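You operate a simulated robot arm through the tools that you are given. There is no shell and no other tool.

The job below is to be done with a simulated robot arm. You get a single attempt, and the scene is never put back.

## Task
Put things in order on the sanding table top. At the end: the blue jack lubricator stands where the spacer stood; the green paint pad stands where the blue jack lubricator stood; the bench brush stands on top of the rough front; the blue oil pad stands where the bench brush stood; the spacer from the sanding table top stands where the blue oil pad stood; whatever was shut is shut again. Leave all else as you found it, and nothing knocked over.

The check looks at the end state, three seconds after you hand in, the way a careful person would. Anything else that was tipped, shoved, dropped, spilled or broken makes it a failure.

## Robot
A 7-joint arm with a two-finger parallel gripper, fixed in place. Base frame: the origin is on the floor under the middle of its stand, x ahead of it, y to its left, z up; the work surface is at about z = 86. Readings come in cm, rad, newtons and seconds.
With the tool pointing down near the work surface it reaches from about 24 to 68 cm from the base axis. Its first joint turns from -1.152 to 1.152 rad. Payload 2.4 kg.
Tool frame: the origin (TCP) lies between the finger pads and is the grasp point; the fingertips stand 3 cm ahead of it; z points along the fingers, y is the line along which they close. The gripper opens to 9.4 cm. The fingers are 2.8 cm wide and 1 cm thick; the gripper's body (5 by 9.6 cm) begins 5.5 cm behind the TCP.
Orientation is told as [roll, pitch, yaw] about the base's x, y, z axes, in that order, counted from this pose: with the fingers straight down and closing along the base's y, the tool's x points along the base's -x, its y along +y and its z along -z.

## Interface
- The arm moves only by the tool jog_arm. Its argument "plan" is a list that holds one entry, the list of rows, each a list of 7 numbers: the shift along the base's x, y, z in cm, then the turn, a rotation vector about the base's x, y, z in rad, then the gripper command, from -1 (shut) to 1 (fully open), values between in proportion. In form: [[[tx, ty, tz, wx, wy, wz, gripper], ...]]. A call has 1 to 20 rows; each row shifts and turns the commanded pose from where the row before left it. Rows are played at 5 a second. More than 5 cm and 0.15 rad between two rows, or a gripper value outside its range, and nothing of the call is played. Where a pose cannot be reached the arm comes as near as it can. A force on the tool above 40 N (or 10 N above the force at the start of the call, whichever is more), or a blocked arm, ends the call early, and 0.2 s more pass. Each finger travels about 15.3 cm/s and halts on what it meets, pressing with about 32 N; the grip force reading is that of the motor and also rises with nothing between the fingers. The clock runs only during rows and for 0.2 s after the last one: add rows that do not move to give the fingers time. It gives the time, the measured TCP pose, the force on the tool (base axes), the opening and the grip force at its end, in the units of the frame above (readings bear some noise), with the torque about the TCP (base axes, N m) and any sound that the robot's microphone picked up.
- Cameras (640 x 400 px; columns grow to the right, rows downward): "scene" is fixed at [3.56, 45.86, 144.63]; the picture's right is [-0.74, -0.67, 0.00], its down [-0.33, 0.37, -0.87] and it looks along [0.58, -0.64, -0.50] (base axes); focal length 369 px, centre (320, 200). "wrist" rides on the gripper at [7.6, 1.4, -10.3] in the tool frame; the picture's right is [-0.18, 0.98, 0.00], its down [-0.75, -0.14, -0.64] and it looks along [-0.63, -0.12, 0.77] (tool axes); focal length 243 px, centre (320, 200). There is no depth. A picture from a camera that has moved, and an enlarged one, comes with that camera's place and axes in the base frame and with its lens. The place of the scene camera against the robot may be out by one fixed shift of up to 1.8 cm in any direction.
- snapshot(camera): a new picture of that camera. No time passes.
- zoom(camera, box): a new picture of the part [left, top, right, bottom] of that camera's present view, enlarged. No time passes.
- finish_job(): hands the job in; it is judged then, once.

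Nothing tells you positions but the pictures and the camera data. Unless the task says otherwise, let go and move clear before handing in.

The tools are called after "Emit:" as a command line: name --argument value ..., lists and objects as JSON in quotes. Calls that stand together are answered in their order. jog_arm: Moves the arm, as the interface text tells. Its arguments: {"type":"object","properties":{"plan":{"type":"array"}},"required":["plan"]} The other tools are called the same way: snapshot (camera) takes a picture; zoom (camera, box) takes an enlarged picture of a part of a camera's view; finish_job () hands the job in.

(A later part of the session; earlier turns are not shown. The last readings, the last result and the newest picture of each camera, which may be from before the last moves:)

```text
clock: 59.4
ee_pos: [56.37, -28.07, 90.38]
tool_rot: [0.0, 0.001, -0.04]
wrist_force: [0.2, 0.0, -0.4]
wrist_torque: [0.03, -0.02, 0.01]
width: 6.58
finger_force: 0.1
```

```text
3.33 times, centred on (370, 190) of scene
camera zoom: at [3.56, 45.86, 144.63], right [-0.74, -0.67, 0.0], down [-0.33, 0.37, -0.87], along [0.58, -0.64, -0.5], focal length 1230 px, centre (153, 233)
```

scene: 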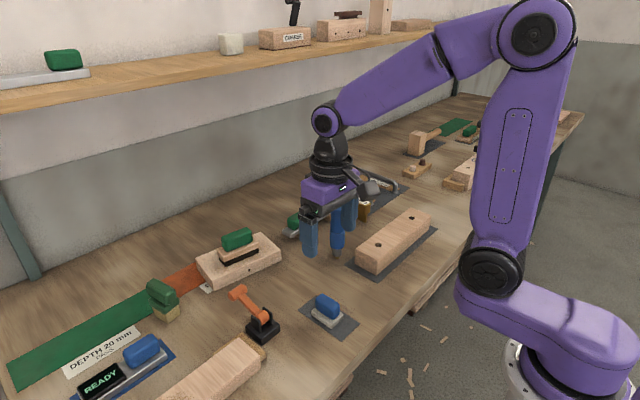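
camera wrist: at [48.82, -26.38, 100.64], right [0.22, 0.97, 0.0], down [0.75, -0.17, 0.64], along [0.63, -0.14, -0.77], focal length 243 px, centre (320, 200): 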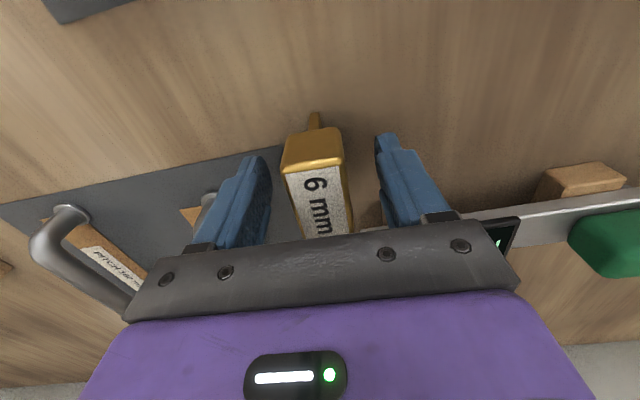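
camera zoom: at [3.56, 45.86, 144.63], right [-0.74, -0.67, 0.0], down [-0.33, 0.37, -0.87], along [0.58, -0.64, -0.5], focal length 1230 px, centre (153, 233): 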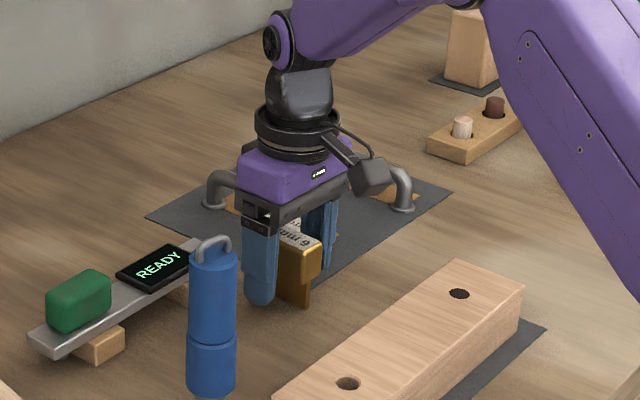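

Fingers flank the head cleanly. Closing gradually.

Emit:
jog_arm --plan '[[[0, 0, 0, 0, 0, 0, 0], [0, 0, 0, 0, 0, 0, -0.25], [0, 0, 0, 0, 0, 0, -0.36], [0, 0, 0, 0, 0, 0, -0.5], [0, 0, 0, 0, 0, 0, -1], [0, 0, 0, 0, 0, 0, -1]]]'

Emit:
snapshot --camera "wrist"

Emit:
zoom --camera "scene" --box '[310, 130, 430, 250]'

```text
clock: 60.8
ee_pos: [56.31, -28.15, 90.47]
tool_rot: [0.0, 0.0, -0.04]
wrist_force: [-0.6, 0.9, 0.2]
wrist_torque: [0.03, -0.01, 0.01]
width: 3.16
finger_force: 31.9
```

```text
taken
camera wrist: at [48.81, -26.37, 100.65], right [0.22, 0.97, 0.0], down [0.75, -0.17, 0.64], along [0.63, -0.14, -0.77], focal length 243 px, centre (320, 200)
```

wrist: 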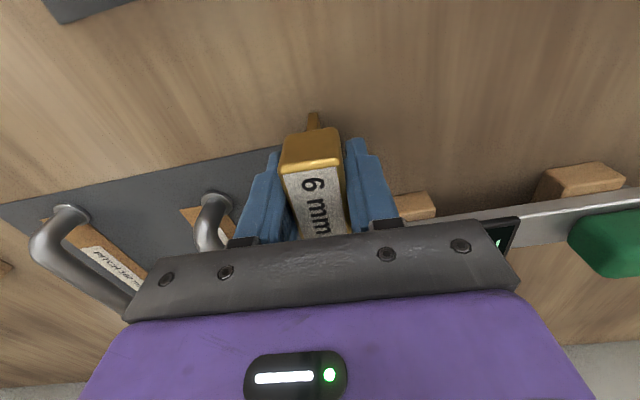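

```text
3.33 times, centred on (370, 190) of scene
camera zoom: at [3.56, 45.87, 144.63], right [-0.74, -0.67, 0.0], down [-0.33, 0.37, -0.87], along [0.58, -0.64, -0.5], focal length 1230 px, centre (153, 233)
```

zoom: 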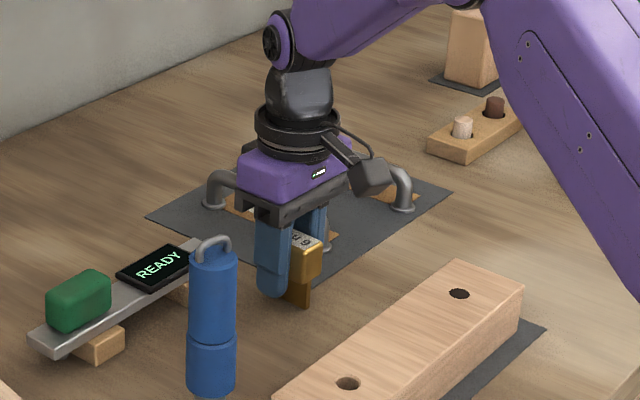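

The spacer is gripped (3.2 cm). Lift and carry it at moderate height (to stay within reach) to the oil pad's old spot.

Emit:
jog_arm --plan '[[[0, 0, 0.5, 0, 0, 0, -1], [0, 0, 1.5, 0, 0, 0, -1], [0, 0, 3, 0, 0, 0, -1], [0, 0, 3, 0, 0, 0, -1], [0, 0, 3, 0, 0, 0, -1], [0, 0, 0, 0, 0, 0, -1]]]'

Emit:
zoom --camera "scene" --box '[310, 100, 470, 250]'

Emit:
snapshot --camera "wrist"

```text
clock: 62.2
ee_pos: [56.41, -28.06, 101.58]
tool_rot: [-0.002, -0.001, -0.04]
wrist_force: [0.2, -0.1, -2.1]
wrist_torque: [0.02, -0.01, -0.03]
width: 3.17
finger_force: 32.0
```

```text
2.67 times, centred on (390, 175) of scene
camera zoom: at [3.56, 45.86, 144.63], right [-0.74, -0.67, 0.0], down [-0.33, 0.37, -0.87], along [0.58, -0.64, -0.5], focal length 984 px, centre (133, 267)
```

zoom: 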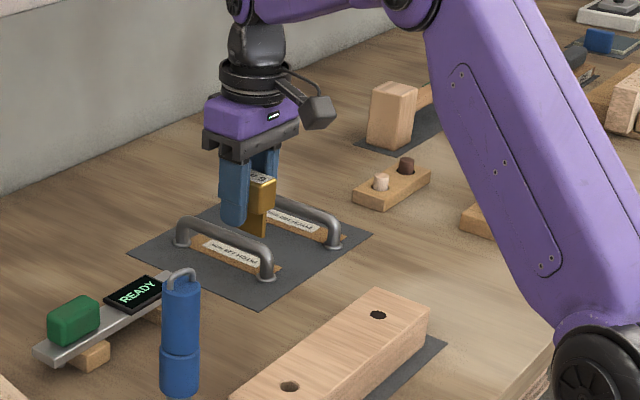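

```text
taken
camera wrist: at [48.76, -26.29, 111.76], right [0.22, 0.97, 0.0], down [0.75, -0.17, 0.64], along [0.63, -0.14, -0.77], focal length 243 px, centre (320, 200)
```

wrist: 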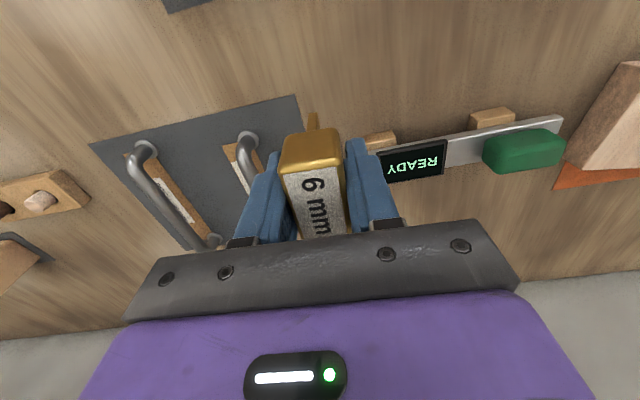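

Held upright. Move to the oil pad's old spot at (47.9,-47.75).

Emit:
jog_arm --plan '[[[-1.4, -3.27, 0, 0, 0, 0, -1], [-1.4, -3.27, 0, 0, 0, 0, -1], [-1.4, -3.27, 0, 0, 0, 0, -1], [-1.4, -3.27, 0, 0, 0, 0, -1], [-1.4, -3.27, 0, 0, 0, 0, -1], [-1.4, -3.27, 0, 0, 0, 0, -1], [0, 0, 0, 0, 0, 0, -1], [0, 0, 0, 0, 0, 0, -1]]]'

Emit:
snapshot --camera "wrist"

Emit:
snapshot --camera "scene"

```text
clock: 64.0
ee_pos: [48.0, -47.71, 101.61]
tool_rot: [0.001, -0.002, -0.04]
wrist_force: [-0.2, -0.8, -1.6]
wrist_torque: [0.02, 0.03, 0.02]
width: 3.16
finger_force: 31.8
```

```text
taken
camera wrist: at [40.45, -46.07, 111.85], right [0.22, 0.97, 0.0], down [0.75, -0.17, 0.64], along [0.63, -0.14, -0.77], focal length 243 px, centre (320, 200)
```

wrist: 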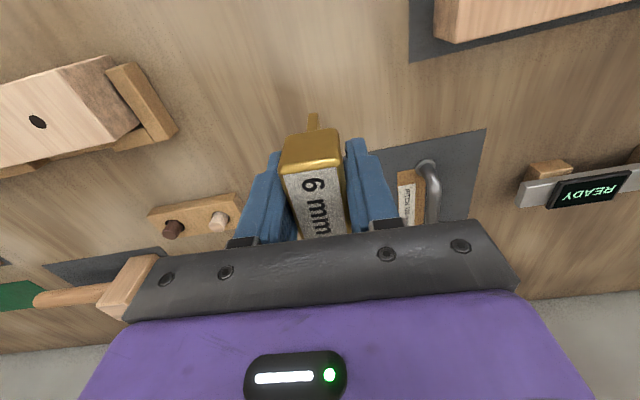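

```text
taken
```

scene: 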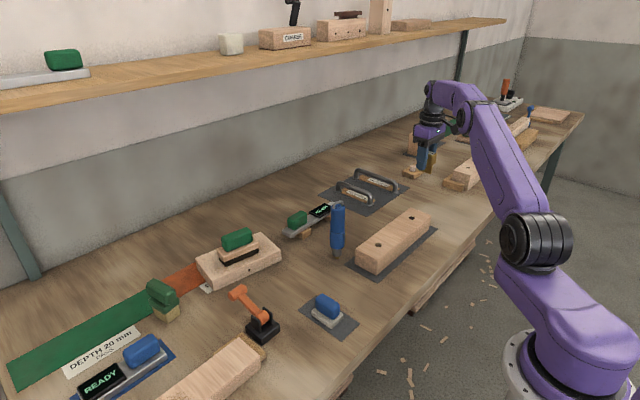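

In position. Lower to just above the table.

Emit:
jog_arm --plan '[[[0, 0, -3, 0, 0, 0, -1], [0, 0, -3, 0, 0, 0, -1], [0, 0, -2.5, 0, 0, 0, -1], [0, 0, -1.5, 0, 0, 0, -1], [0, 0, -0.6, 0, 0, 0, -1], [0, 0, 0, 0, 0, 0, -1], [0, 0, 0, 0, 0, 0, -1]]]'

Emit:
zoom --camera "scene" --box '[380, 150, 460, 220]'

Emit:
snapshot --camera "wrist"

```text
clock: 65.6
ee_pos: [47.93, -47.69, 90.95]
tool_rot: [-0.001, -0.001, -0.038]
wrist_force: [-0.2, 0.5, -0.6]
wrist_torque: [-0.01, -0.03, 0.01]
width: 3.18
finger_force: 32.2
```

```text
5.71 times, centred on (420, 185) of scene
camera zoom: at [3.56, 45.86, 144.63], right [-0.74, -0.67, 0.0], down [-0.33, 0.37, -0.87], along [0.58, -0.64, -0.5], focal length 2108 px, centre (-251, 286)
```

zoom: 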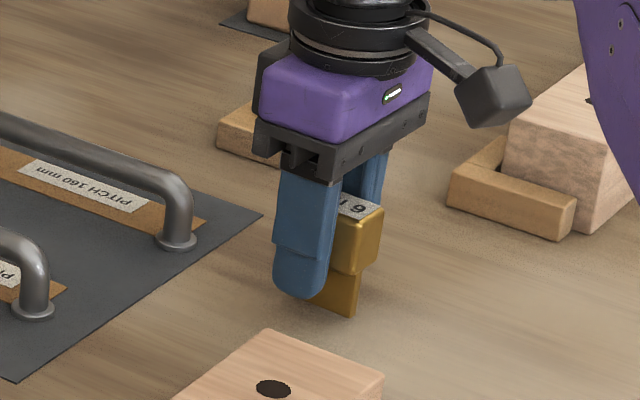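

```text
taken
camera wrist: at [40.4, -45.98, 101.11], right [0.22, 0.97, 0.0], down [0.75, -0.17, 0.64], along [0.63, -0.14, -0.77], focal length 243 px, centre (320, 200)
```

wrist: 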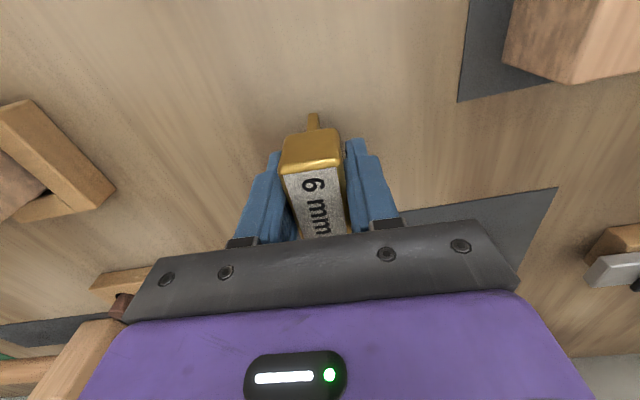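

The spacer hovers about 0.5 cm above the spot. Lower in small steps until touch.

Emit:
jog_arm --plan '[[[0, 0, -0.3, 0, 0, 0, -1], [0, 0, 0, 0, 0, 0, -1]]]'

Emit:
jog_arm --plan '[[[0, 0, -0.15, 0, 0, 0, -1], [0, 0, 0, 0, 0, 0, -1]]]'

```text
clock: 66.2
ee_pos: [47.91, -47.76, 90.65]
tool_rot: [0.001, -0.002, -0.039]
wrist_force: [0.1, -0.1, -0.6]
wrist_torque: [0.02, 0.0, 0.0]
width: 3.17
finger_force: 32.1
```

```text
clock: 66.8
ee_pos: [47.99, -47.7, 90.39]
tool_rot: [0.001, 0.0, -0.039]
wrist_force: [0.6, -0.4, -0.3]
wrist_torque: [0.0, 0.0, 0.03]
width: 3.17
finger_force: 31.7
```

Emit:
jog_arm --plan '[[[0, 0, -0.1, 0, 0, 0, -1], [0, 0, 0, 0, 0, 0, -1]]]'

```text
clock: 67.4
ee_pos: [47.87, -47.75, 90.55]
tool_rot: [0.0, 0.0, -0.041]
wrist_force: [-0.6, -0.1, 1.7]
wrist_torque: [0.01, 0.03, 0.01]
width: 3.18
finger_force: 32.3
```

Emit:
jog_arm --plan '[[[0, 0, -0.05, 0, 0, 0, -1], [0, 0, 0, 0, 0, 0, -1]]]'

Emit:
zoom --camera "scene" --box '[390, 165, 450, 215]'

```text
clock: 68.0
ee_pos: [47.96, -47.75, 90.4]
tool_rot: [-0.001, -0.002, -0.041]
wrist_force: [-0.3, 0.7, 5.8]
wrist_torque: [0.06, 0.1, 0.02]
width: 3.16
finger_force: 31.9
```

```text
8.00 times, centred on (420, 190) of scene
camera zoom: at [3.55, 45.88, 144.62], right [-0.74, -0.67, 0.0], down [-0.33, 0.37, -0.87], along [0.58, -0.64, -0.5], focal length 2952 px, centre (-480, 280)
```

zoom: 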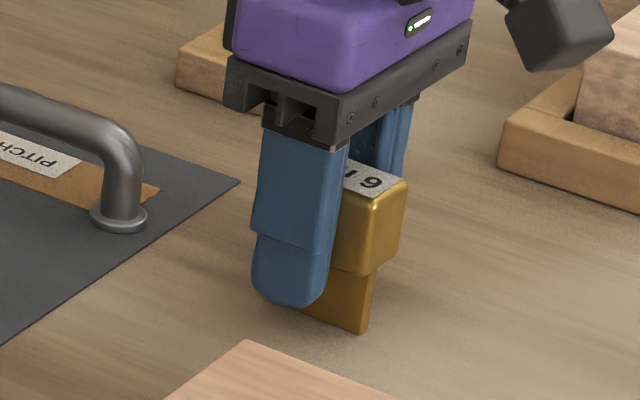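

Firmly standing on the table. Release gradually.

Emit:
jog_arm --plan '[[[0, 0, 0, 0, 0, 0, -0.28], [0, 0, 0, 0, 0, 0, -0.15], [0, 0, 0, 0, 0, 0, 0.1], [0, 0, 0, 0, 0, 0, 0.3], [0, 0, 0, 0, 0, 0, 0.3]]]'

Emit:
zoom --camera "scene" --box '[390, 165, 450, 215]'

Emit:
snapshot --camera "wrist"

```text
clock: 69.2
ee_pos: [47.97, -47.71, 90.29]
tool_rot: [-0.001, 0.0, -0.041]
wrist_force: [1.0, 0.6, 0.3]
wrist_torque: [-0.01, -0.01, 0.01]
width: 6.1
finger_force: 0.1
```

```text
8.00 times, centred on (420, 190) of scene
camera zoom: at [3.56, 45.86, 144.63], right [-0.74, -0.67, 0.0], down [-0.33, 0.37, -0.87], along [0.58, -0.64, -0.5], focal length 2952 px, centre (-480, 280)
```

zoom: 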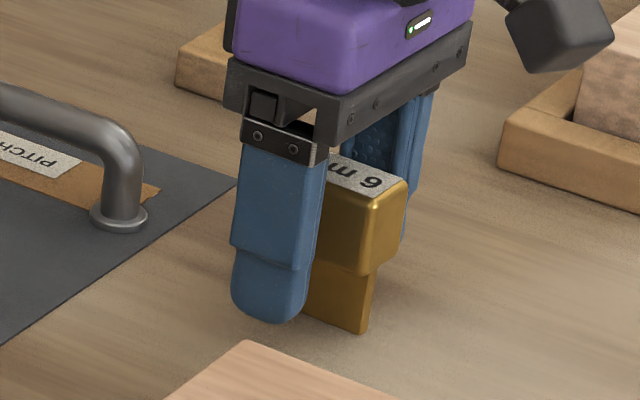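

```text
taken
camera wrist: at [40.4, -45.99, 100.59], right [0.22, 0.97, 0.0], down [0.75, -0.17, 0.64], along [0.63, -0.14, -0.77], focal length 243 px, centre (320, 200)
```

wrist: 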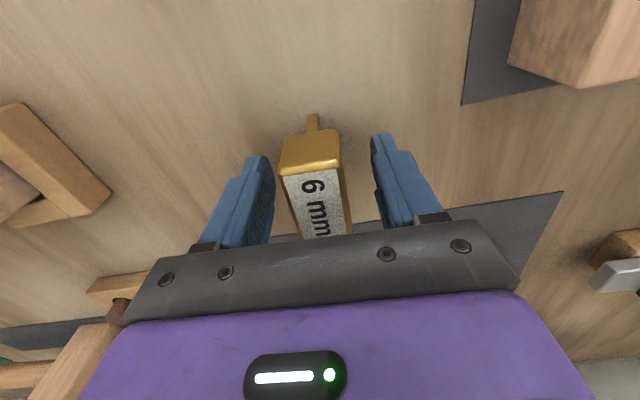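

The spacer stands free. Lift to about z=101, then retreat inward.

Emit:
jog_arm --plan '[[[0, 0, 1.5, 0, 0, 0, 0.3], [0, 0, 3, 0, 0, 0, 0.3], [0, 0, 3, 0, 0, 0, 0.3], [0, 0, 3, 0, 0, 0, 0.5], [-2, 3, 0, 0, 0, 0, 1], [-2, 3, 1, 0, 0, 0, 1], [-2, 3, 2, 0, 0, 0, 1], [-1, 3, 3, 0, 0, 0, 1], [0, 3, 3, 0, 0, 0, 1], [0, 0, 0, 0, 0, 0, 1], [0, 0, 0, 0, 0, 0, 1]]]'

Emit:
snapshot --camera "scene"

Emit:
snapshot --camera "wrist"

```text
clock: 71.6
ee_pos: [40.93, -32.83, 109.87]
tool_rot: [-0.001, 0.0, -0.041]
wrist_force: [-0.3, 0.5, 0.1]
wrist_torque: [-0.01, 0.03, -0.02]
width: 9.42
finger_force: 0.0
```

```text
taken
```

scene: 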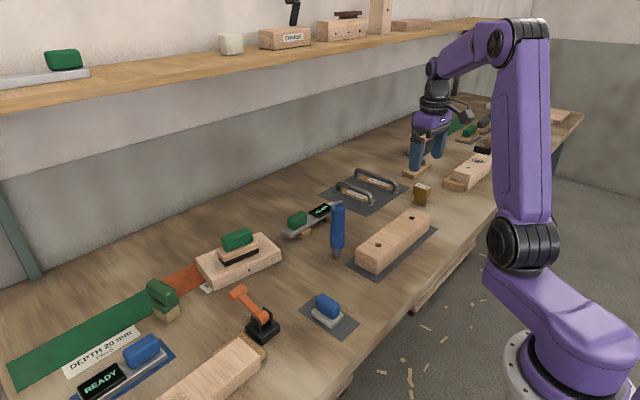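

```text
taken
camera wrist: at [33.35, -30.98, 120.16], right [0.22, 0.97, 0.0], down [0.75, -0.17, 0.64], along [0.63, -0.14, -0.77], focal length 243 px, centre (320, 200)
```

wrist: 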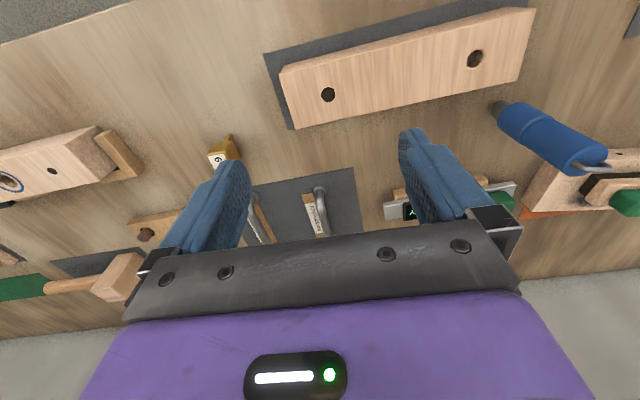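

The spacer stands in the oil pad's place. Next the lubricator (top hook near z≈103); I'll move behind it at height to see it well.

Emit:
jog_arm --plan '[[[0, 0, 3, 0, 0, 0.02, 1], [0, 3.6, 1, 0, 0, 0.02, 1], [0, 3.6, 0, 0, 0, 0, 1], [0, 3.6, 0, 0, 0, 0, 1], [0, 3.6, 0, 0, 0, 0, 1], [0, 3.6, 0, 0, 0, 0, 1], [0, 3.6, 0, 0, 0, 0, 1], [0, 0, 0, 0, 0, 0, 1], [0, 0, 0, 0, 0, 0, 1]]]'

Emit:
snapshot --camera "wrist"

Emit:
zoom --camera "scene" --box '[300, 180, 400, 265]'

```text
clock: 73.6
ee_pos: [40.95, -11.03, 113.65]
tool_rot: [0.001, 0.0, 0.0]
wrist_force: [-1.1, 0.0, -0.1]
wrist_torque: [-0.01, 0.05, -0.01]
width: 9.41
finger_force: 0.1
```

```text
taken
camera wrist: at [33.35, -9.57, 123.89], right [0.18, 0.98, 0.0], down [0.75, -0.14, 0.64], along [0.63, -0.12, -0.77], focal length 243 px, centre (320, 200)
```

wrist: 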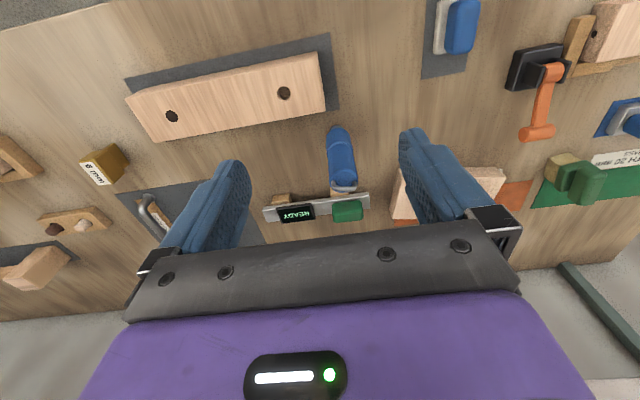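

```text
4.71 times, centred on (350, 222) of scene
camera zoom: at [3.56, 45.87, 144.63], right [-0.74, -0.67, 0.0], down [-0.33, 0.37, -0.87], along [0.58, -0.64, -0.5], focal length 1736 px, centre (179, 94)
```

zoom: 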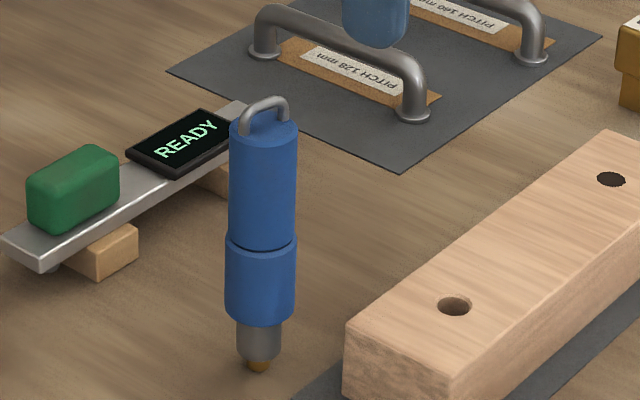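

Emit:
zoom --camera "wrist" --box '[296, 115, 392, 205]'

```text
4.44 times, centred on (344, 160) of wrist
camera zoom: at [33.35, -9.57, 123.89], right [0.18, 0.98, 0.0], down [0.75, -0.14, 0.64], along [0.63, -0.12, -0.77], focal length 1078 px, centre (213, 378)
```

zoom: 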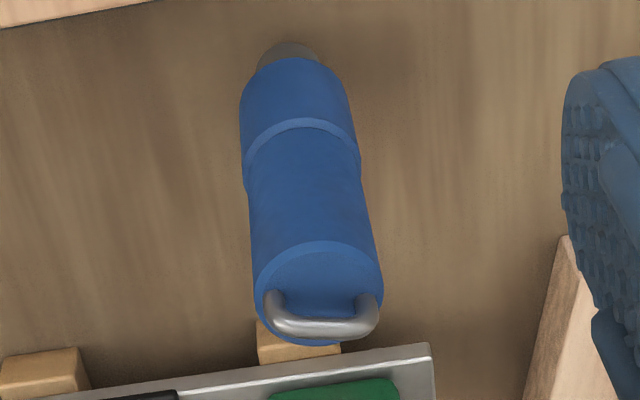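

The lubricator's axis is at about (50.1,-9.8), top face near z≈101, diameter 3.3 cm. I'll go above it and verify.

Emit:
jog_arm --plan '[[[3.05, 0.41, 0, 0, 0, 0, 1], [3.05, 0.41, 0, 0, 0, 0, 1], [3.05, 0.41, 0, 0, 0, 0, 1], [0, 0, -2, 0, 0, 0, 1], [0, 0, -2, 0, 0, 0, 1], [0, 0, 0, 0, 0, 0, 1], [0, 0, 0, 0, 0, 0, 1]]]'

Emit:
snapshot --camera "wrist"

Emit:
zoom --camera "wrist" --box '[260, 60, 380, 170]'

Emit:
zoom --camera "scene" --box '[280, 130, 400, 265]'

```text
clock: 75.2
ee_pos: [50.09, -9.89, 109.91]
tool_rot: [0.0, 0.001, 0.0]
wrist_force: [0.1, -0.6, -0.1]
wrist_torque: [-0.02, 0.0, -0.01]
width: 9.4
finger_force: 0.1
```

```text
taken
camera wrist: at [42.52, -8.43, 120.1], right [0.18, 0.98, 0.0], down [0.75, -0.14, 0.64], along [0.63, -0.12, -0.77], focal length 243 px, centre (320, 200)
```

wrist: 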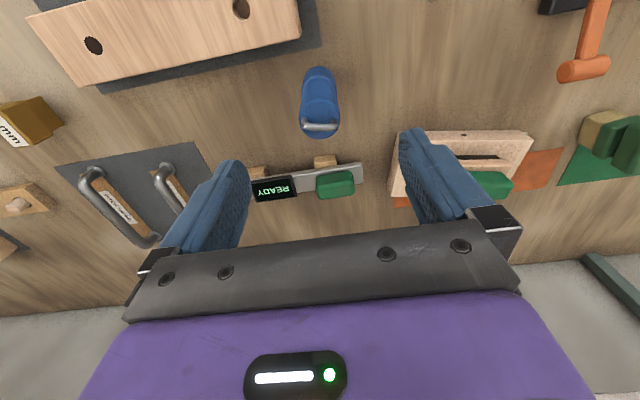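

```text
3.64 times, centred on (320, 115) of wrist
camera zoom: at [42.52, -8.43, 120.1], right [0.18, 0.98, 0.0], down [0.75, -0.14, 0.64], along [0.63, -0.12, -0.77], focal length 882 px, centre (320, 509)
```

zoom: 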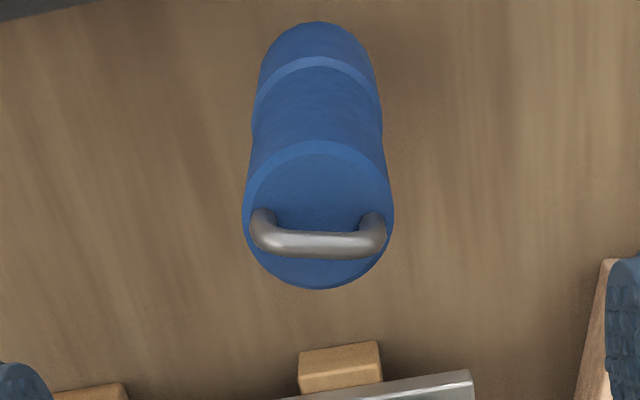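

```text
2.96 times, centred on (340, 198) of scene
camera zoom: at [3.56, 45.86, 144.63], right [-0.74, -0.67, 0.0], down [-0.33, 0.37, -0.87], along [0.58, -0.64, -0.5], focal length 1093 px, centre (261, 207)
```

zoom: 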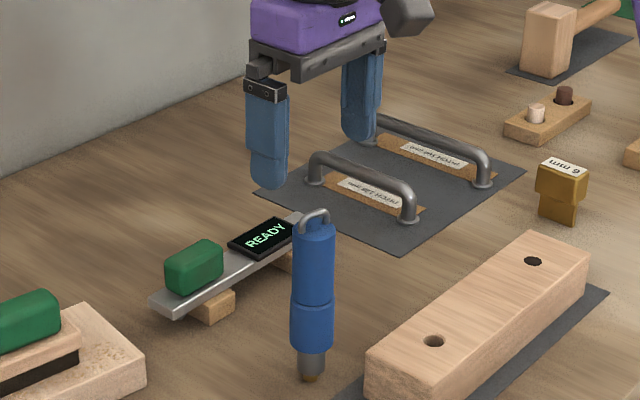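

Well aligned (shift -0.1 in x). I'll descend around the bottle to TCP z≈99 and check the hook's clearance to the palm.

Emit:
jog_arm --plan '[[[-0.12, 0.03, -2.5, 0, 0, 0, 1], [0, 0, -3, 0, 0, 0, 1], [0, 0, -3, 0, 0, 0, 1], [0, 0, -2, 0, 0, 0, 1], [0, 0, 0, 0, 0, 0, 1], [0, 0, 0, 0, 0, 0, 1]]]'

Emit:
zoom --camera "scene" --box '[290, 160, 390, 265]'

Emit:
snapshot --camera "wrist"

```text
clock: 76.6
ee_pos: [49.93, -9.62, 99.29]
tool_rot: [0.0, -0.001, 0.0]
wrist_force: [-0.7, 0.4, -0.7]
wrist_torque: [0.0, -0.02, -0.02]
width: 9.39
finger_force: 0.1
```

```text
3.81 times, centred on (340, 212) of scene
camera zoom: at [3.56, 45.86, 144.63], right [-0.74, -0.67, 0.0], down [-0.33, 0.37, -0.87], along [0.58, -0.64, -0.5], focal length 1406 px, centre (244, 152)
```

zoom: 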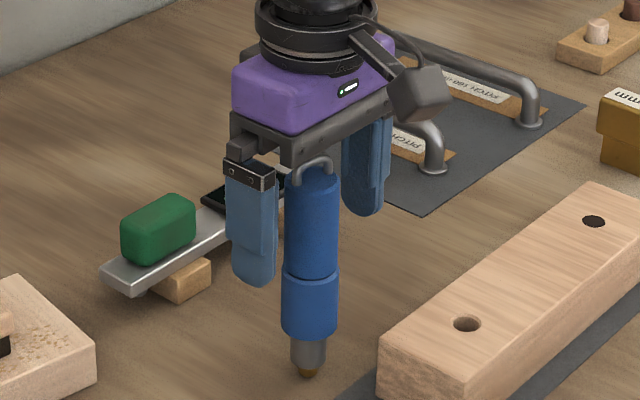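

```text
taken
camera wrist: at [42.38, -8.29, 109.49], right [0.18, 0.98, 0.0], down [0.75, -0.14, 0.64], along [0.63, -0.12, -0.77], focal length 243 px, centre (320, 200)
```

wrist: 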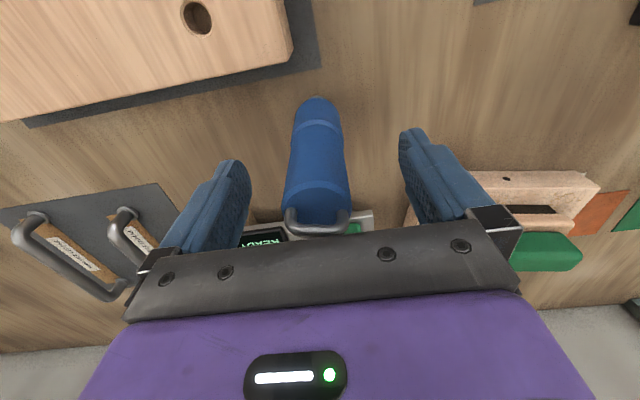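

Clear so far. I'll check the sideways centring more exactly before closing.

Emit:
zoom --camera "wrist" --box '[240, 80, 400, 240]'

```text
2.50 times, centred on (320, 160) of wrist
camera zoom: at [42.38, -8.29, 109.49], right [0.18, 0.98, 0.0], down [0.75, -0.14, 0.64], along [0.63, -0.12, -0.77], focal length 606 px, centre (320, 300)
```

zoom: 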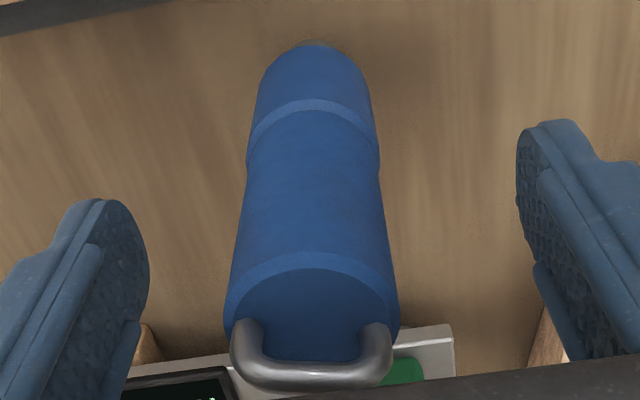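

Shift 0.15 cm in -y, lower 0.7 cm, and close gradually.

Emit:
jog_arm --plan '[[[0, -0.15, -0.4, 0, 0, 0, 1], [0, 0, -0.3, 0, 0, 0, 1], [0, 0, 0, 0, 0, 0, 0.4], [0, 0, 0, 0, 0, 0, 0], [0, 0, 0, 0, 0, 0, -0.2], [0, 0, 0, 0, 0, 0, -0.28], [0, 0, 0, 0, 0, 0, -0.35], [0, 0, 0, 0, 0, 0, -0.6], [0, 0, 0, 0, 0, 0, -1], [0, 0, 0, 0, 0, 0, -1]]]'

Emit:
zoom --camera "scene" --box '[290, 160, 390, 265]'

Emit:
zoom --camera "wrist" --box '[240, 80, 400, 240]'

```text
clock: 78.8
ee_pos: [49.91, -9.88, 98.64]
tool_rot: [0.001, -0.002, 0.0]
wrist_force: [-0.2, -1.2, 0.2]
wrist_torque: [-0.14, 0.03, -0.04]
width: 3.29
finger_force: 32.3
```

```text
3.81 times, centred on (340, 212) of scene
camera zoom: at [3.56, 45.86, 144.63], right [-0.74, -0.67, 0.0], down [-0.33, 0.37, -0.87], along [0.58, -0.64, -0.5], focal length 1406 px, centre (244, 152)
```

zoom: 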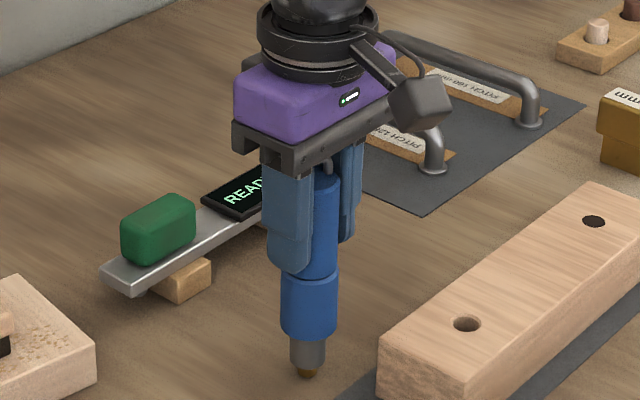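

```text
2.50 times, centred on (320, 160) of wrist
camera zoom: at [42.39, -8.46, 108.83], right [0.18, 0.98, 0.0], down [0.75, -0.14, 0.64], along [0.63, -0.12, -0.77], focal length 606 px, centre (320, 300)
```

zoom: 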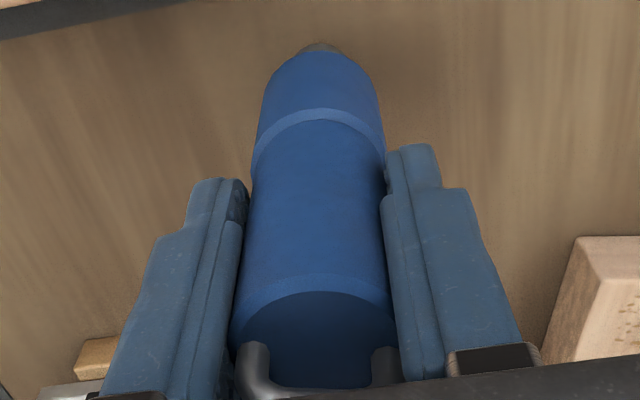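

The bottle is gripped (3.3 cm). Lift 5 cm and check it hangs straight.

Emit:
jog_arm --plan '[[[0, 0, 0.5, 0, 0, 0, -1], [0, 0, 1.5, 0, 0, 0, -1], [0, 0, 2, 0, 0, 0, -1], [0, 0, 1, 0, 0, 0, -1], [0, 0, 0, 0, 0, 0, -1], [0, 0, 0, 0, 0, 0, -1]]]'

Emit:
zoom --camera "scene" --box '[290, 150, 390, 265]'

Emit:
zoom --camera "wrist" --box '[240, 80, 400, 240]'

```text
clock: 80.2
ee_pos: [49.91, -10.0, 103.53]
tool_rot: [0.0, -0.001, -0.002]
wrist_force: [-0.3, 0.1, -2.0]
wrist_torque: [-0.01, 0.0, -0.02]
width: 3.24
finger_force: 32.0
```

```text
3.48 times, centred on (340, 208) of scene
camera zoom: at [3.56, 45.86, 144.63], right [-0.74, -0.67, 0.0], down [-0.33, 0.37, -0.87], along [0.58, -0.64, -0.5], focal length 1283 px, centre (250, 174)
```

zoom: 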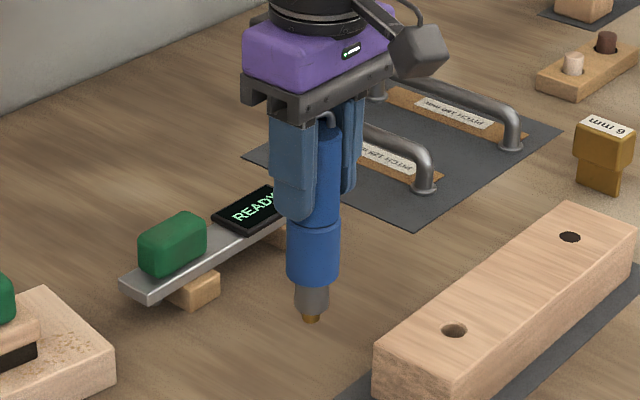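

```text
2.50 times, centred on (320, 160) of wrist
camera zoom: at [42.34, -8.53, 113.82], right [0.18, 0.98, 0.0], down [0.75, -0.14, 0.64], along [0.63, -0.12, -0.77], focal length 606 px, centre (320, 300)
```

zoom: 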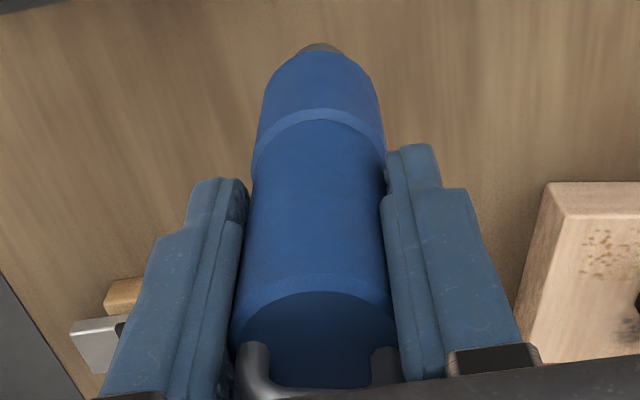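

Hangs straight. Carry it to the spacer's old spot (56.3,-28.1).

Emit:
jog_arm --plan '[[[1.06, -3.03, 0, 0, 0, 0, -1], [1.06, -3.03, 0, 0, 0, 0, -1], [1.06, -3.03, 0, 0, 0, 0, -1], [1.06, -3.03, 0, 0, 0, 0, -1], [1.06, -3.03, 0, 0, 0, 0, -1], [1.06, -3.03, 0, 0, 0, 0, -1], [0, 0, 0, 0, 0, 0, -1], [0, 0, 0, 0, 0, 0, -1]]]'

Emit:
zoom --camera "scene" --box '[310, 120, 430, 250]'

Emit:
snapshot --camera "wrist"

```text
clock: 82.0
ee_pos: [56.3, -28.11, 103.64]
tool_rot: [0.001, 0.001, 0.001]
wrist_force: [0.0, -0.5, -2.7]
wrist_torque: [0.0, -0.03, 0.0]
width: 3.24
finger_force: 31.8
```

```text
3.08 times, centred on (370, 185) of scene
camera zoom: at [3.56, 45.86, 144.63], right [-0.74, -0.67, 0.0], down [-0.33, 0.37, -0.87], along [0.58, -0.64, -0.5], focal length 1135 px, centre (166, 246)
```

zoom: 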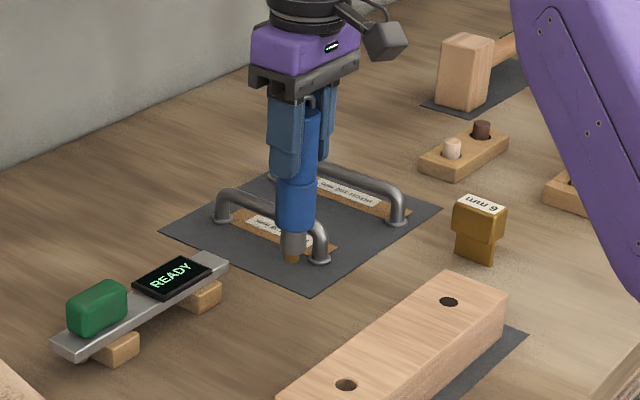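

```text
taken
camera wrist: at [48.71, -26.75, 113.88], right [0.18, 0.98, 0.0], down [0.75, -0.14, 0.64], along [0.63, -0.12, -0.77], focal length 243 px, centre (320, 200)
```

wrist: 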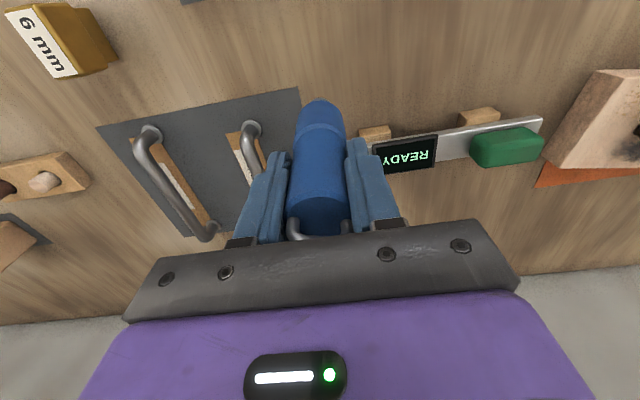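

In position. Lower to about 0.6 cm above the table and check.

Emit:
jog_arm --plan '[[[0, 0, -2, 0, 0, 0, -1], [0, 0, -1.5, 0, 0, 0, -1], [0, 0, -0.8, 0, 0, 0, -1], [0, 0, 0, 0, 0, 0, -1], [0, 0, 0, 0, 0, 0, -1]]]'

Emit:
zoom --camera "scene" --box '[330, 150, 410, 240]'

```text
clock: 83.2
ee_pos: [56.33, -28.14, 99.34]
tool_rot: [0.001, 0.002, 0.001]
wrist_force: [-0.5, 0.6, -2.6]
wrist_torque: [-0.05, -0.03, -0.02]
width: 3.28
finger_force: 31.9
```

```text
4.44 times, centred on (370, 195) of scene
camera zoom: at [3.56, 45.86, 144.63], right [-0.74, -0.67, 0.0], down [-0.33, 0.37, -0.87], along [0.58, -0.64, -0.5], focal length 1640 px, centre (98, 222)
```

zoom: 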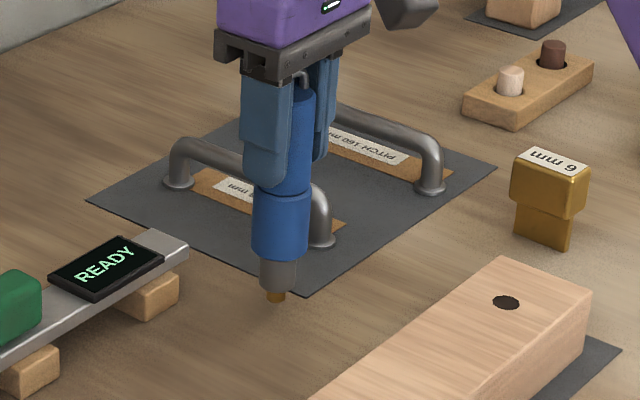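

Emit:
jog_arm --plan '[[[0, 0, -0.4, 0, 0, 0, -1], [0, 0, 0, 0, 0, 0, -1]]]'

Emit:
jog_arm --plan '[[[0, 0, -0.15, 0, 0, 0, -1], [0, 0, 0, 0, 0, 0, -1]]]'

```text
clock: 83.8
ee_pos: [56.39, -28.1, 98.94]
tool_rot: [0.0, -0.001, 0.002]
wrist_force: [0.5, 0.5, -2.3]
wrist_torque: [-0.01, 0.01, 0.03]
width: 3.27
finger_force: 31.7
```

```text
clock: 84.4
ee_pos: [56.44, -28.3, 98.69]
tool_rot: [0.0, -0.002, 0.001]
wrist_force: [0.1, 0.5, -2.5]
wrist_torque: [-0.01, 0.02, -0.01]
width: 3.27
finger_force: 32.4
```

Emit:
jog_arm --plan '[[[0, 0, -0.1, 0, 0, 0, -1], [0, 0, 0, 0, 0, 0, -1]]]'

```text
clock: 85.0
ee_pos: [56.36, -28.08, 98.7]
tool_rot: [-0.002, 0.0, -0.002]
wrist_force: [1.0, 0.0, -2.3]
wrist_torque: [0.02, -0.01, -0.02]
width: 3.27
finger_force: 32.3
```

Emit:
jog_arm --plan '[[[0, 0, -0.1, 0, 0, 0, -1], [0, 0, 0, 0, 0, 0, -1]]]'

```text
clock: 85.6
ee_pos: [56.33, -28.22, 98.64]
tool_rot: [-0.002, 0.001, 0.0]
wrist_force: [-0.8, 0.6, -0.3]
wrist_torque: [-0.02, -0.03, -0.05]
width: 3.26
finger_force: 31.1
```

Emit:
jog_arm --plan '[[[0, 0, -0.05, 0, 0, 0, -1], [0, 0, 0, 0, 0, 0, -1]]]'

Emit:
zoom --camera "scene" --box '[330, 150, 410, 240]'

```text
clock: 86.2
ee_pos: [56.43, -28.26, 98.45]
tool_rot: [0.001, 0.0, 0.001]
wrist_force: [1.0, 0.0, 1.1]
wrist_torque: [0.08, -0.1, 0.0]
width: 3.29
finger_force: 32.2
```

```text
4.44 times, centred on (370, 195) of scene
camera zoom: at [3.56, 45.87, 144.62], right [-0.74, -0.67, 0.0], down [-0.33, 0.37, -0.87], along [0.58, -0.64, -0.5], focal length 1640 px, centre (98, 222)
```

zoom: 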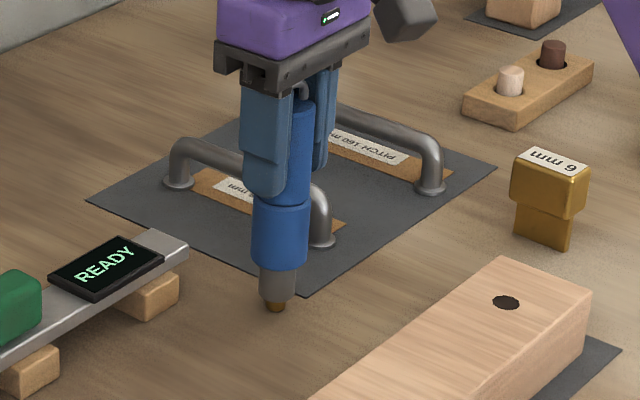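

The tip rests on the table with the weight carried. Release very gradually.

Emit:
jog_arm --plan '[[[0, 0, 0, 0, 0, 0, -0.3], [0, 0, 0, 0, 0, 0, -0.28], [0, 0, 0, 0, 0, 0, -0.25], [0, 0, 0, 0, 0, 0, -0.2], [0, 0, 0, 0, 0, 0, -0.1], [0, 0, 0, 0, 0, 0, 0.1]]]'

Emit:
zoom --camera "scene" --box '[330, 150, 410, 240]'

Emit:
zoom --camera "wrist" --box '[240, 80, 400, 240]'

```text
clock: 87.6
ee_pos: [56.29, -28.26, 98.5]
tool_rot: [-0.001, 0.0, 0.001]
wrist_force: [0.2, 0.0, -0.4]
wrist_torque: [-0.02, 0.02, -0.01]
width: 5.16
finger_force: 0.0
```

```text
4.44 times, centred on (370, 195) of scene
camera zoom: at [3.56, 45.86, 144.63], right [-0.74, -0.67, 0.0], down [-0.33, 0.37, -0.87], along [0.58, -0.64, -0.5], focal length 1640 px, centre (98, 222)
```

zoom: 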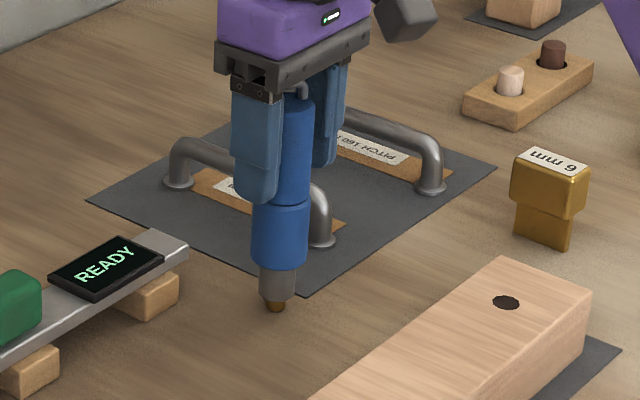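

```text
2.50 times, centred on (320, 160) of wrist
camera zoom: at [48.71, -26.82, 108.77], right [0.18, 0.98, 0.0], down [0.75, -0.14, 0.64], along [0.63, -0.12, -0.77], focal length 606 px, centre (320, 300)
```

zoom: 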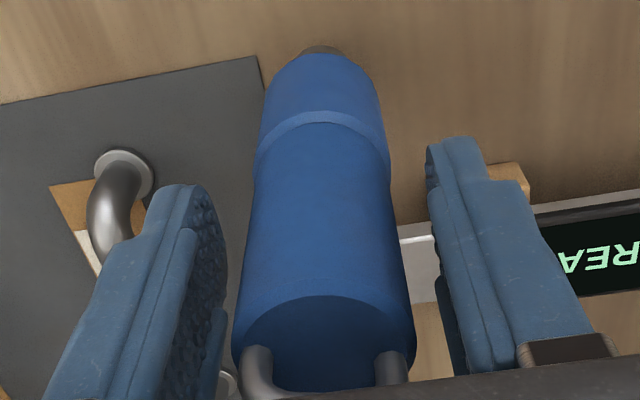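

It stands free. Open more, then rise straight up clear of the hook.

Emit:
jog_arm --plan '[[[0, 0, 0, 0, 0, 0, 0.3], [0, 0, 0, 0, 0, 0, 0.4], [0, 0, 1, 0, 0, 0, 0.4], [0, 0, 2, 0, 0, 0, 0.4], [0, 0, 3, 0, 0, 0, 0.4], [0, 0, 3, 0, 0, 0, 0.4], [-1, 0, 1, 0, 0, 0, 0.4], [0, 0, 0, 0, 0, 0, 0.4]]]'

Emit:
zoom --camera "scene" --box '[310, 120, 430, 250]'

Emit:
snapshot --camera "wrist"

```text
clock: 89.4
ee_pos: [55.36, -28.4, 108.47]
tool_rot: [0.001, 0.0, -0.001]
wrist_force: [-0.1, 1.0, 0.4]
wrist_torque: [-0.01, 0.04, -0.03]
width: 6.57
finger_force: 0.1
```

```text
3.08 times, centred on (370, 185) of scene
camera zoom: at [3.56, 45.86, 144.63], right [-0.74, -0.67, 0.0], down [-0.33, 0.37, -0.87], along [0.58, -0.64, -0.5], focal length 1135 px, centre (166, 246)
```

zoom: 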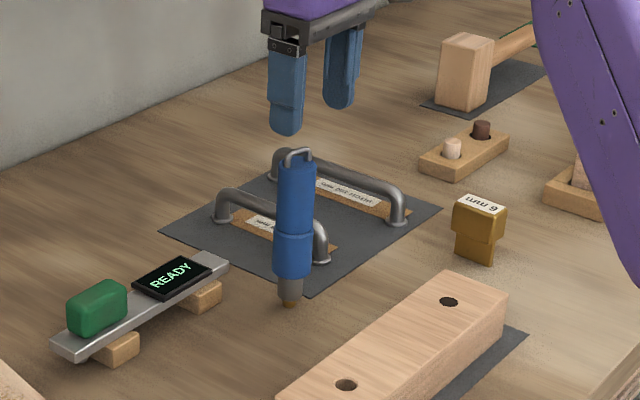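

```text
taken
camera wrist: at [47.7, -26.85, 118.76], right [0.18, 0.98, 0.0], down [0.75, -0.14, 0.64], along [0.63, -0.12, -0.77], focal length 243 px, centre (320, 200)
```

wrist: 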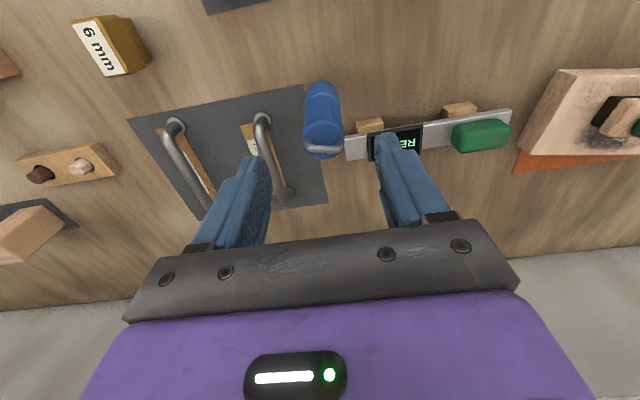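

The lubricator stands upright in the spacer's place. Now go for the green paint pad: retreat inward and travel high to the left side to look.

Emit:
jog_arm --plan '[[[-2, 0, 1, 0, 0, 0, 1], [-2, 2.5, 1, 0, 0, 0, 1], [-2, 2.5, 1, 0, 0, 0, 1], [-2, 2.5, 0.5, 0, 0, 0, 1], [-1, 4, 0, 0, 0, 0, 1], [0, 4, 0, 0, 0, 0, 1], [0, 4, 0, 0, 0, 0, 1], [0, 4, 0, 0, 0, 0, 1], [0.5, 4, 0, 0, 0, 0, 1], [0.5, 4, 0, 0, 0, 0, 1], [0.5, 4, 0, 0, 0, 0, 1], [0.5, 4, 0, 0, 0, 0, 1], [0.5, 4, 0, 0, 0, 0, 1], [0.5, 4, 0, 0, 0, 0, 1], [0, 0, 0, 0, 0, 0, 1], [0, 0, 0, 0, 0, 0, 1]]]'

Emit:
snapshot --camera "wrist"

Emit:
snapshot --camera "scene"

```text
clock: 92.8
ee_pos: [49.37, 19.46, 111.93]
tool_rot: [-0.001, -0.001, -0.001]
wrist_force: [-0.2, 0.1, 0.2]
wrist_torque: [-0.01, 0.03, -0.03]
width: 9.4
finger_force: 0.0
```

```text
taken
camera wrist: at [41.86, 20.87, 122.16], right [0.18, 0.98, 0.0], down [0.75, -0.14, 0.64], along [0.63, -0.12, -0.77], focal length 243 px, centre (320, 200)
```

wrist: 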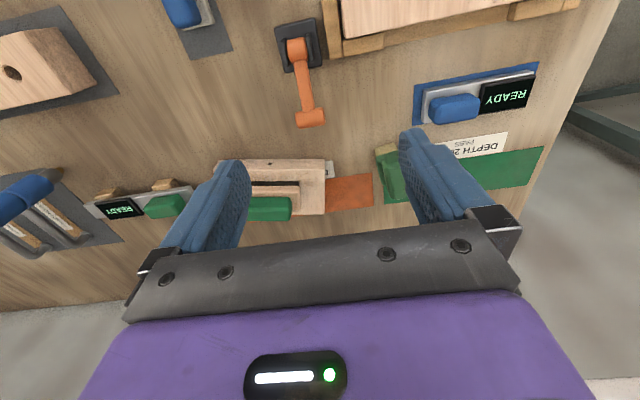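

```text
taken
```

scene: 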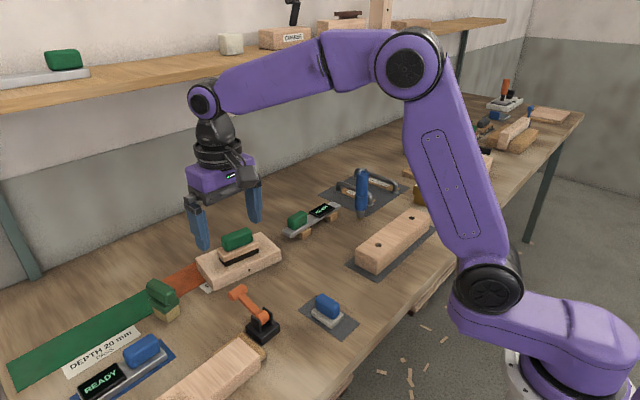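

The paint pad is partly hidden behind a finger; I'll move a bit more to the left to see it between the fingers.

Emit:
jog_arm --plan '[[[0.5, 3.5, 0, 0, 0, 0, 1], [0.5, 3.5, 0, 0, 0, 0, 1], [0, 1, 0, 0, 0, 0, 1], [0, 0, 0, 0, 0, 0, 1], [0, 0, 0, 0, 0, 0, 1]]]'

Emit:
snapshot --camera "wrist"

Emit:
zoom --camera "wrist" --box '[270, 120, 390, 225]'

```text
clock: 94.0
ee_pos: [50.43, 27.45, 112.04]
tool_rot: [0.0, 0.002, -0.002]
wrist_force: [-0.1, -0.1, 0.4]
wrist_torque: [0.02, -0.02, 0.01]
width: 9.4
finger_force: 0.1
```

```text
taken
camera wrist: at [42.71, 28.82, 122.31], right [0.18, 0.98, 0.0], down [0.75, -0.14, 0.64], along [0.63, -0.12, -0.77], focal length 243 px, centre (320, 200)
```

wrist: 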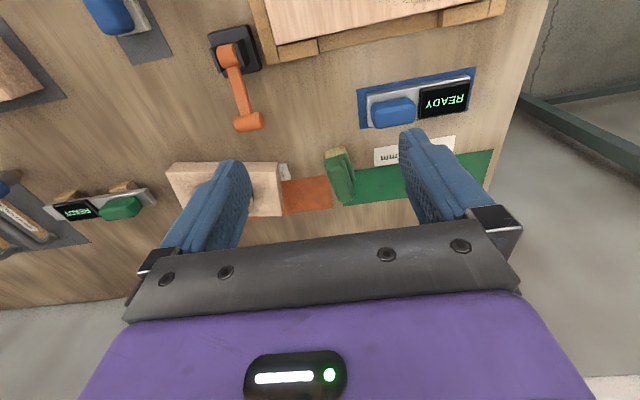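

```text
3.81 times, centred on (330, 172) of wrist
camera zoom: at [42.71, 28.82, 122.31], right [0.18, 0.98, 0.0], down [0.75, -0.14, 0.64], along [0.63, -0.12, -0.77], focal length 924 px, centre (282, 305)
```

zoom: 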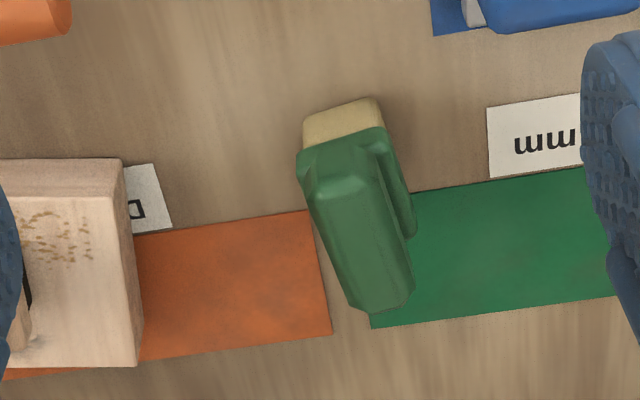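

The paint pad stands at about (64,28.1), near the reach limit (r≈70). I'll tilt the tool slightly outward (about the closing axis, so the pads stay parallel to the handle sides) and approach for a closer look.

Emit:
jog_arm --plan '[[[1.5, 0, -1, 0, 0, 0.13, 1], [1.5, 0, -1.5, 0.018, -0.139, 0, 1], [1.5, 0, -2, 0, 0, 0, 1], [1.5, 0, -2, 0, 0, 0, 1], [1, 0, -2, 0, 0, 0, 1], [0, 0, 0, 0, 0, 0, 1], [0, 0, 0, 0, 0, 0, 1]]]'

Emit:
snapshot --camera "wrist"

Emit:
zoom --camera "wrist" --box '[260, 110, 380, 210]'

Emit:
snapshot --camera "scene"

```text
clock: 95.6
ee_pos: [57.22, 27.32, 103.47]
tool_rot: [0.002, -0.138, 0.132]
wrist_force: [0.2, 0.2, -0.3]
wrist_torque: [0.04, 0.03, -0.02]
width: 9.4
finger_force: 0.1
```

```text
taken
camera wrist: at [48.18, 27.64, 112.55], right [0.05, 1.0, 0.03], down [0.67, -0.05, 0.74], along [0.74, -0.02, -0.67], focal length 243 px, centre (320, 200)
```

wrist: 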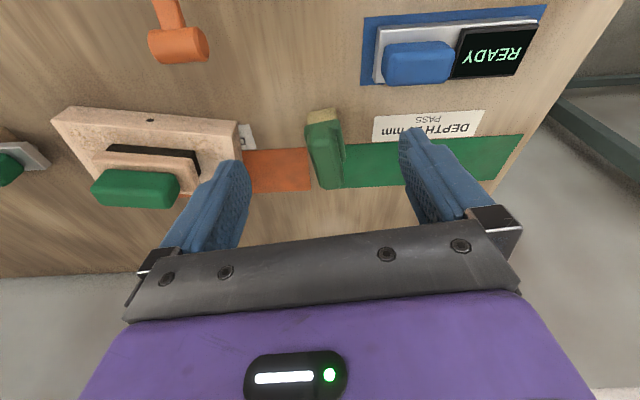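

```text
4.00 times, centred on (320, 160) of wrist
camera zoom: at [48.18, 27.64, 112.55], right [0.05, 1.0, 0.03], down [0.67, -0.05, 0.74], along [0.74, -0.02, -0.67], focal length 970 px, centre (320, 360)
```

zoom: 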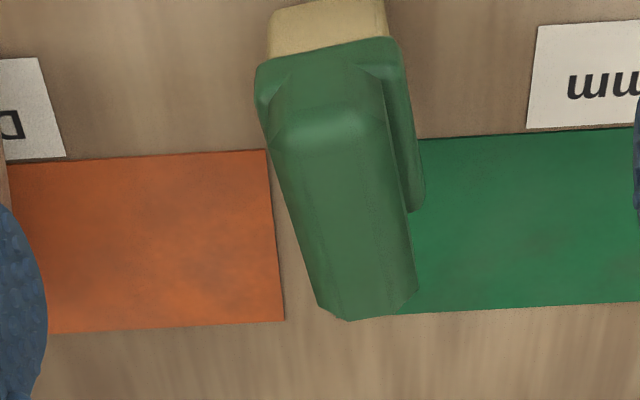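

```text
taken
```

scene: 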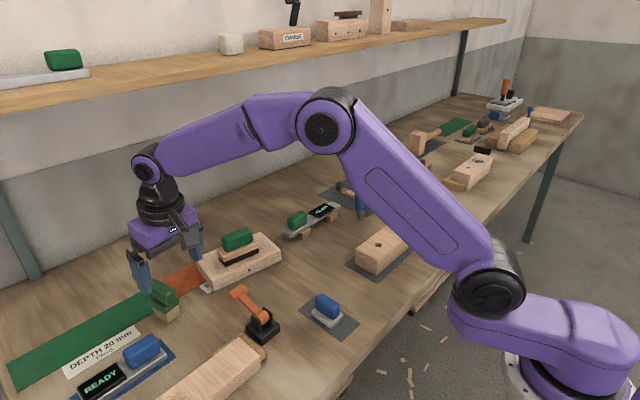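

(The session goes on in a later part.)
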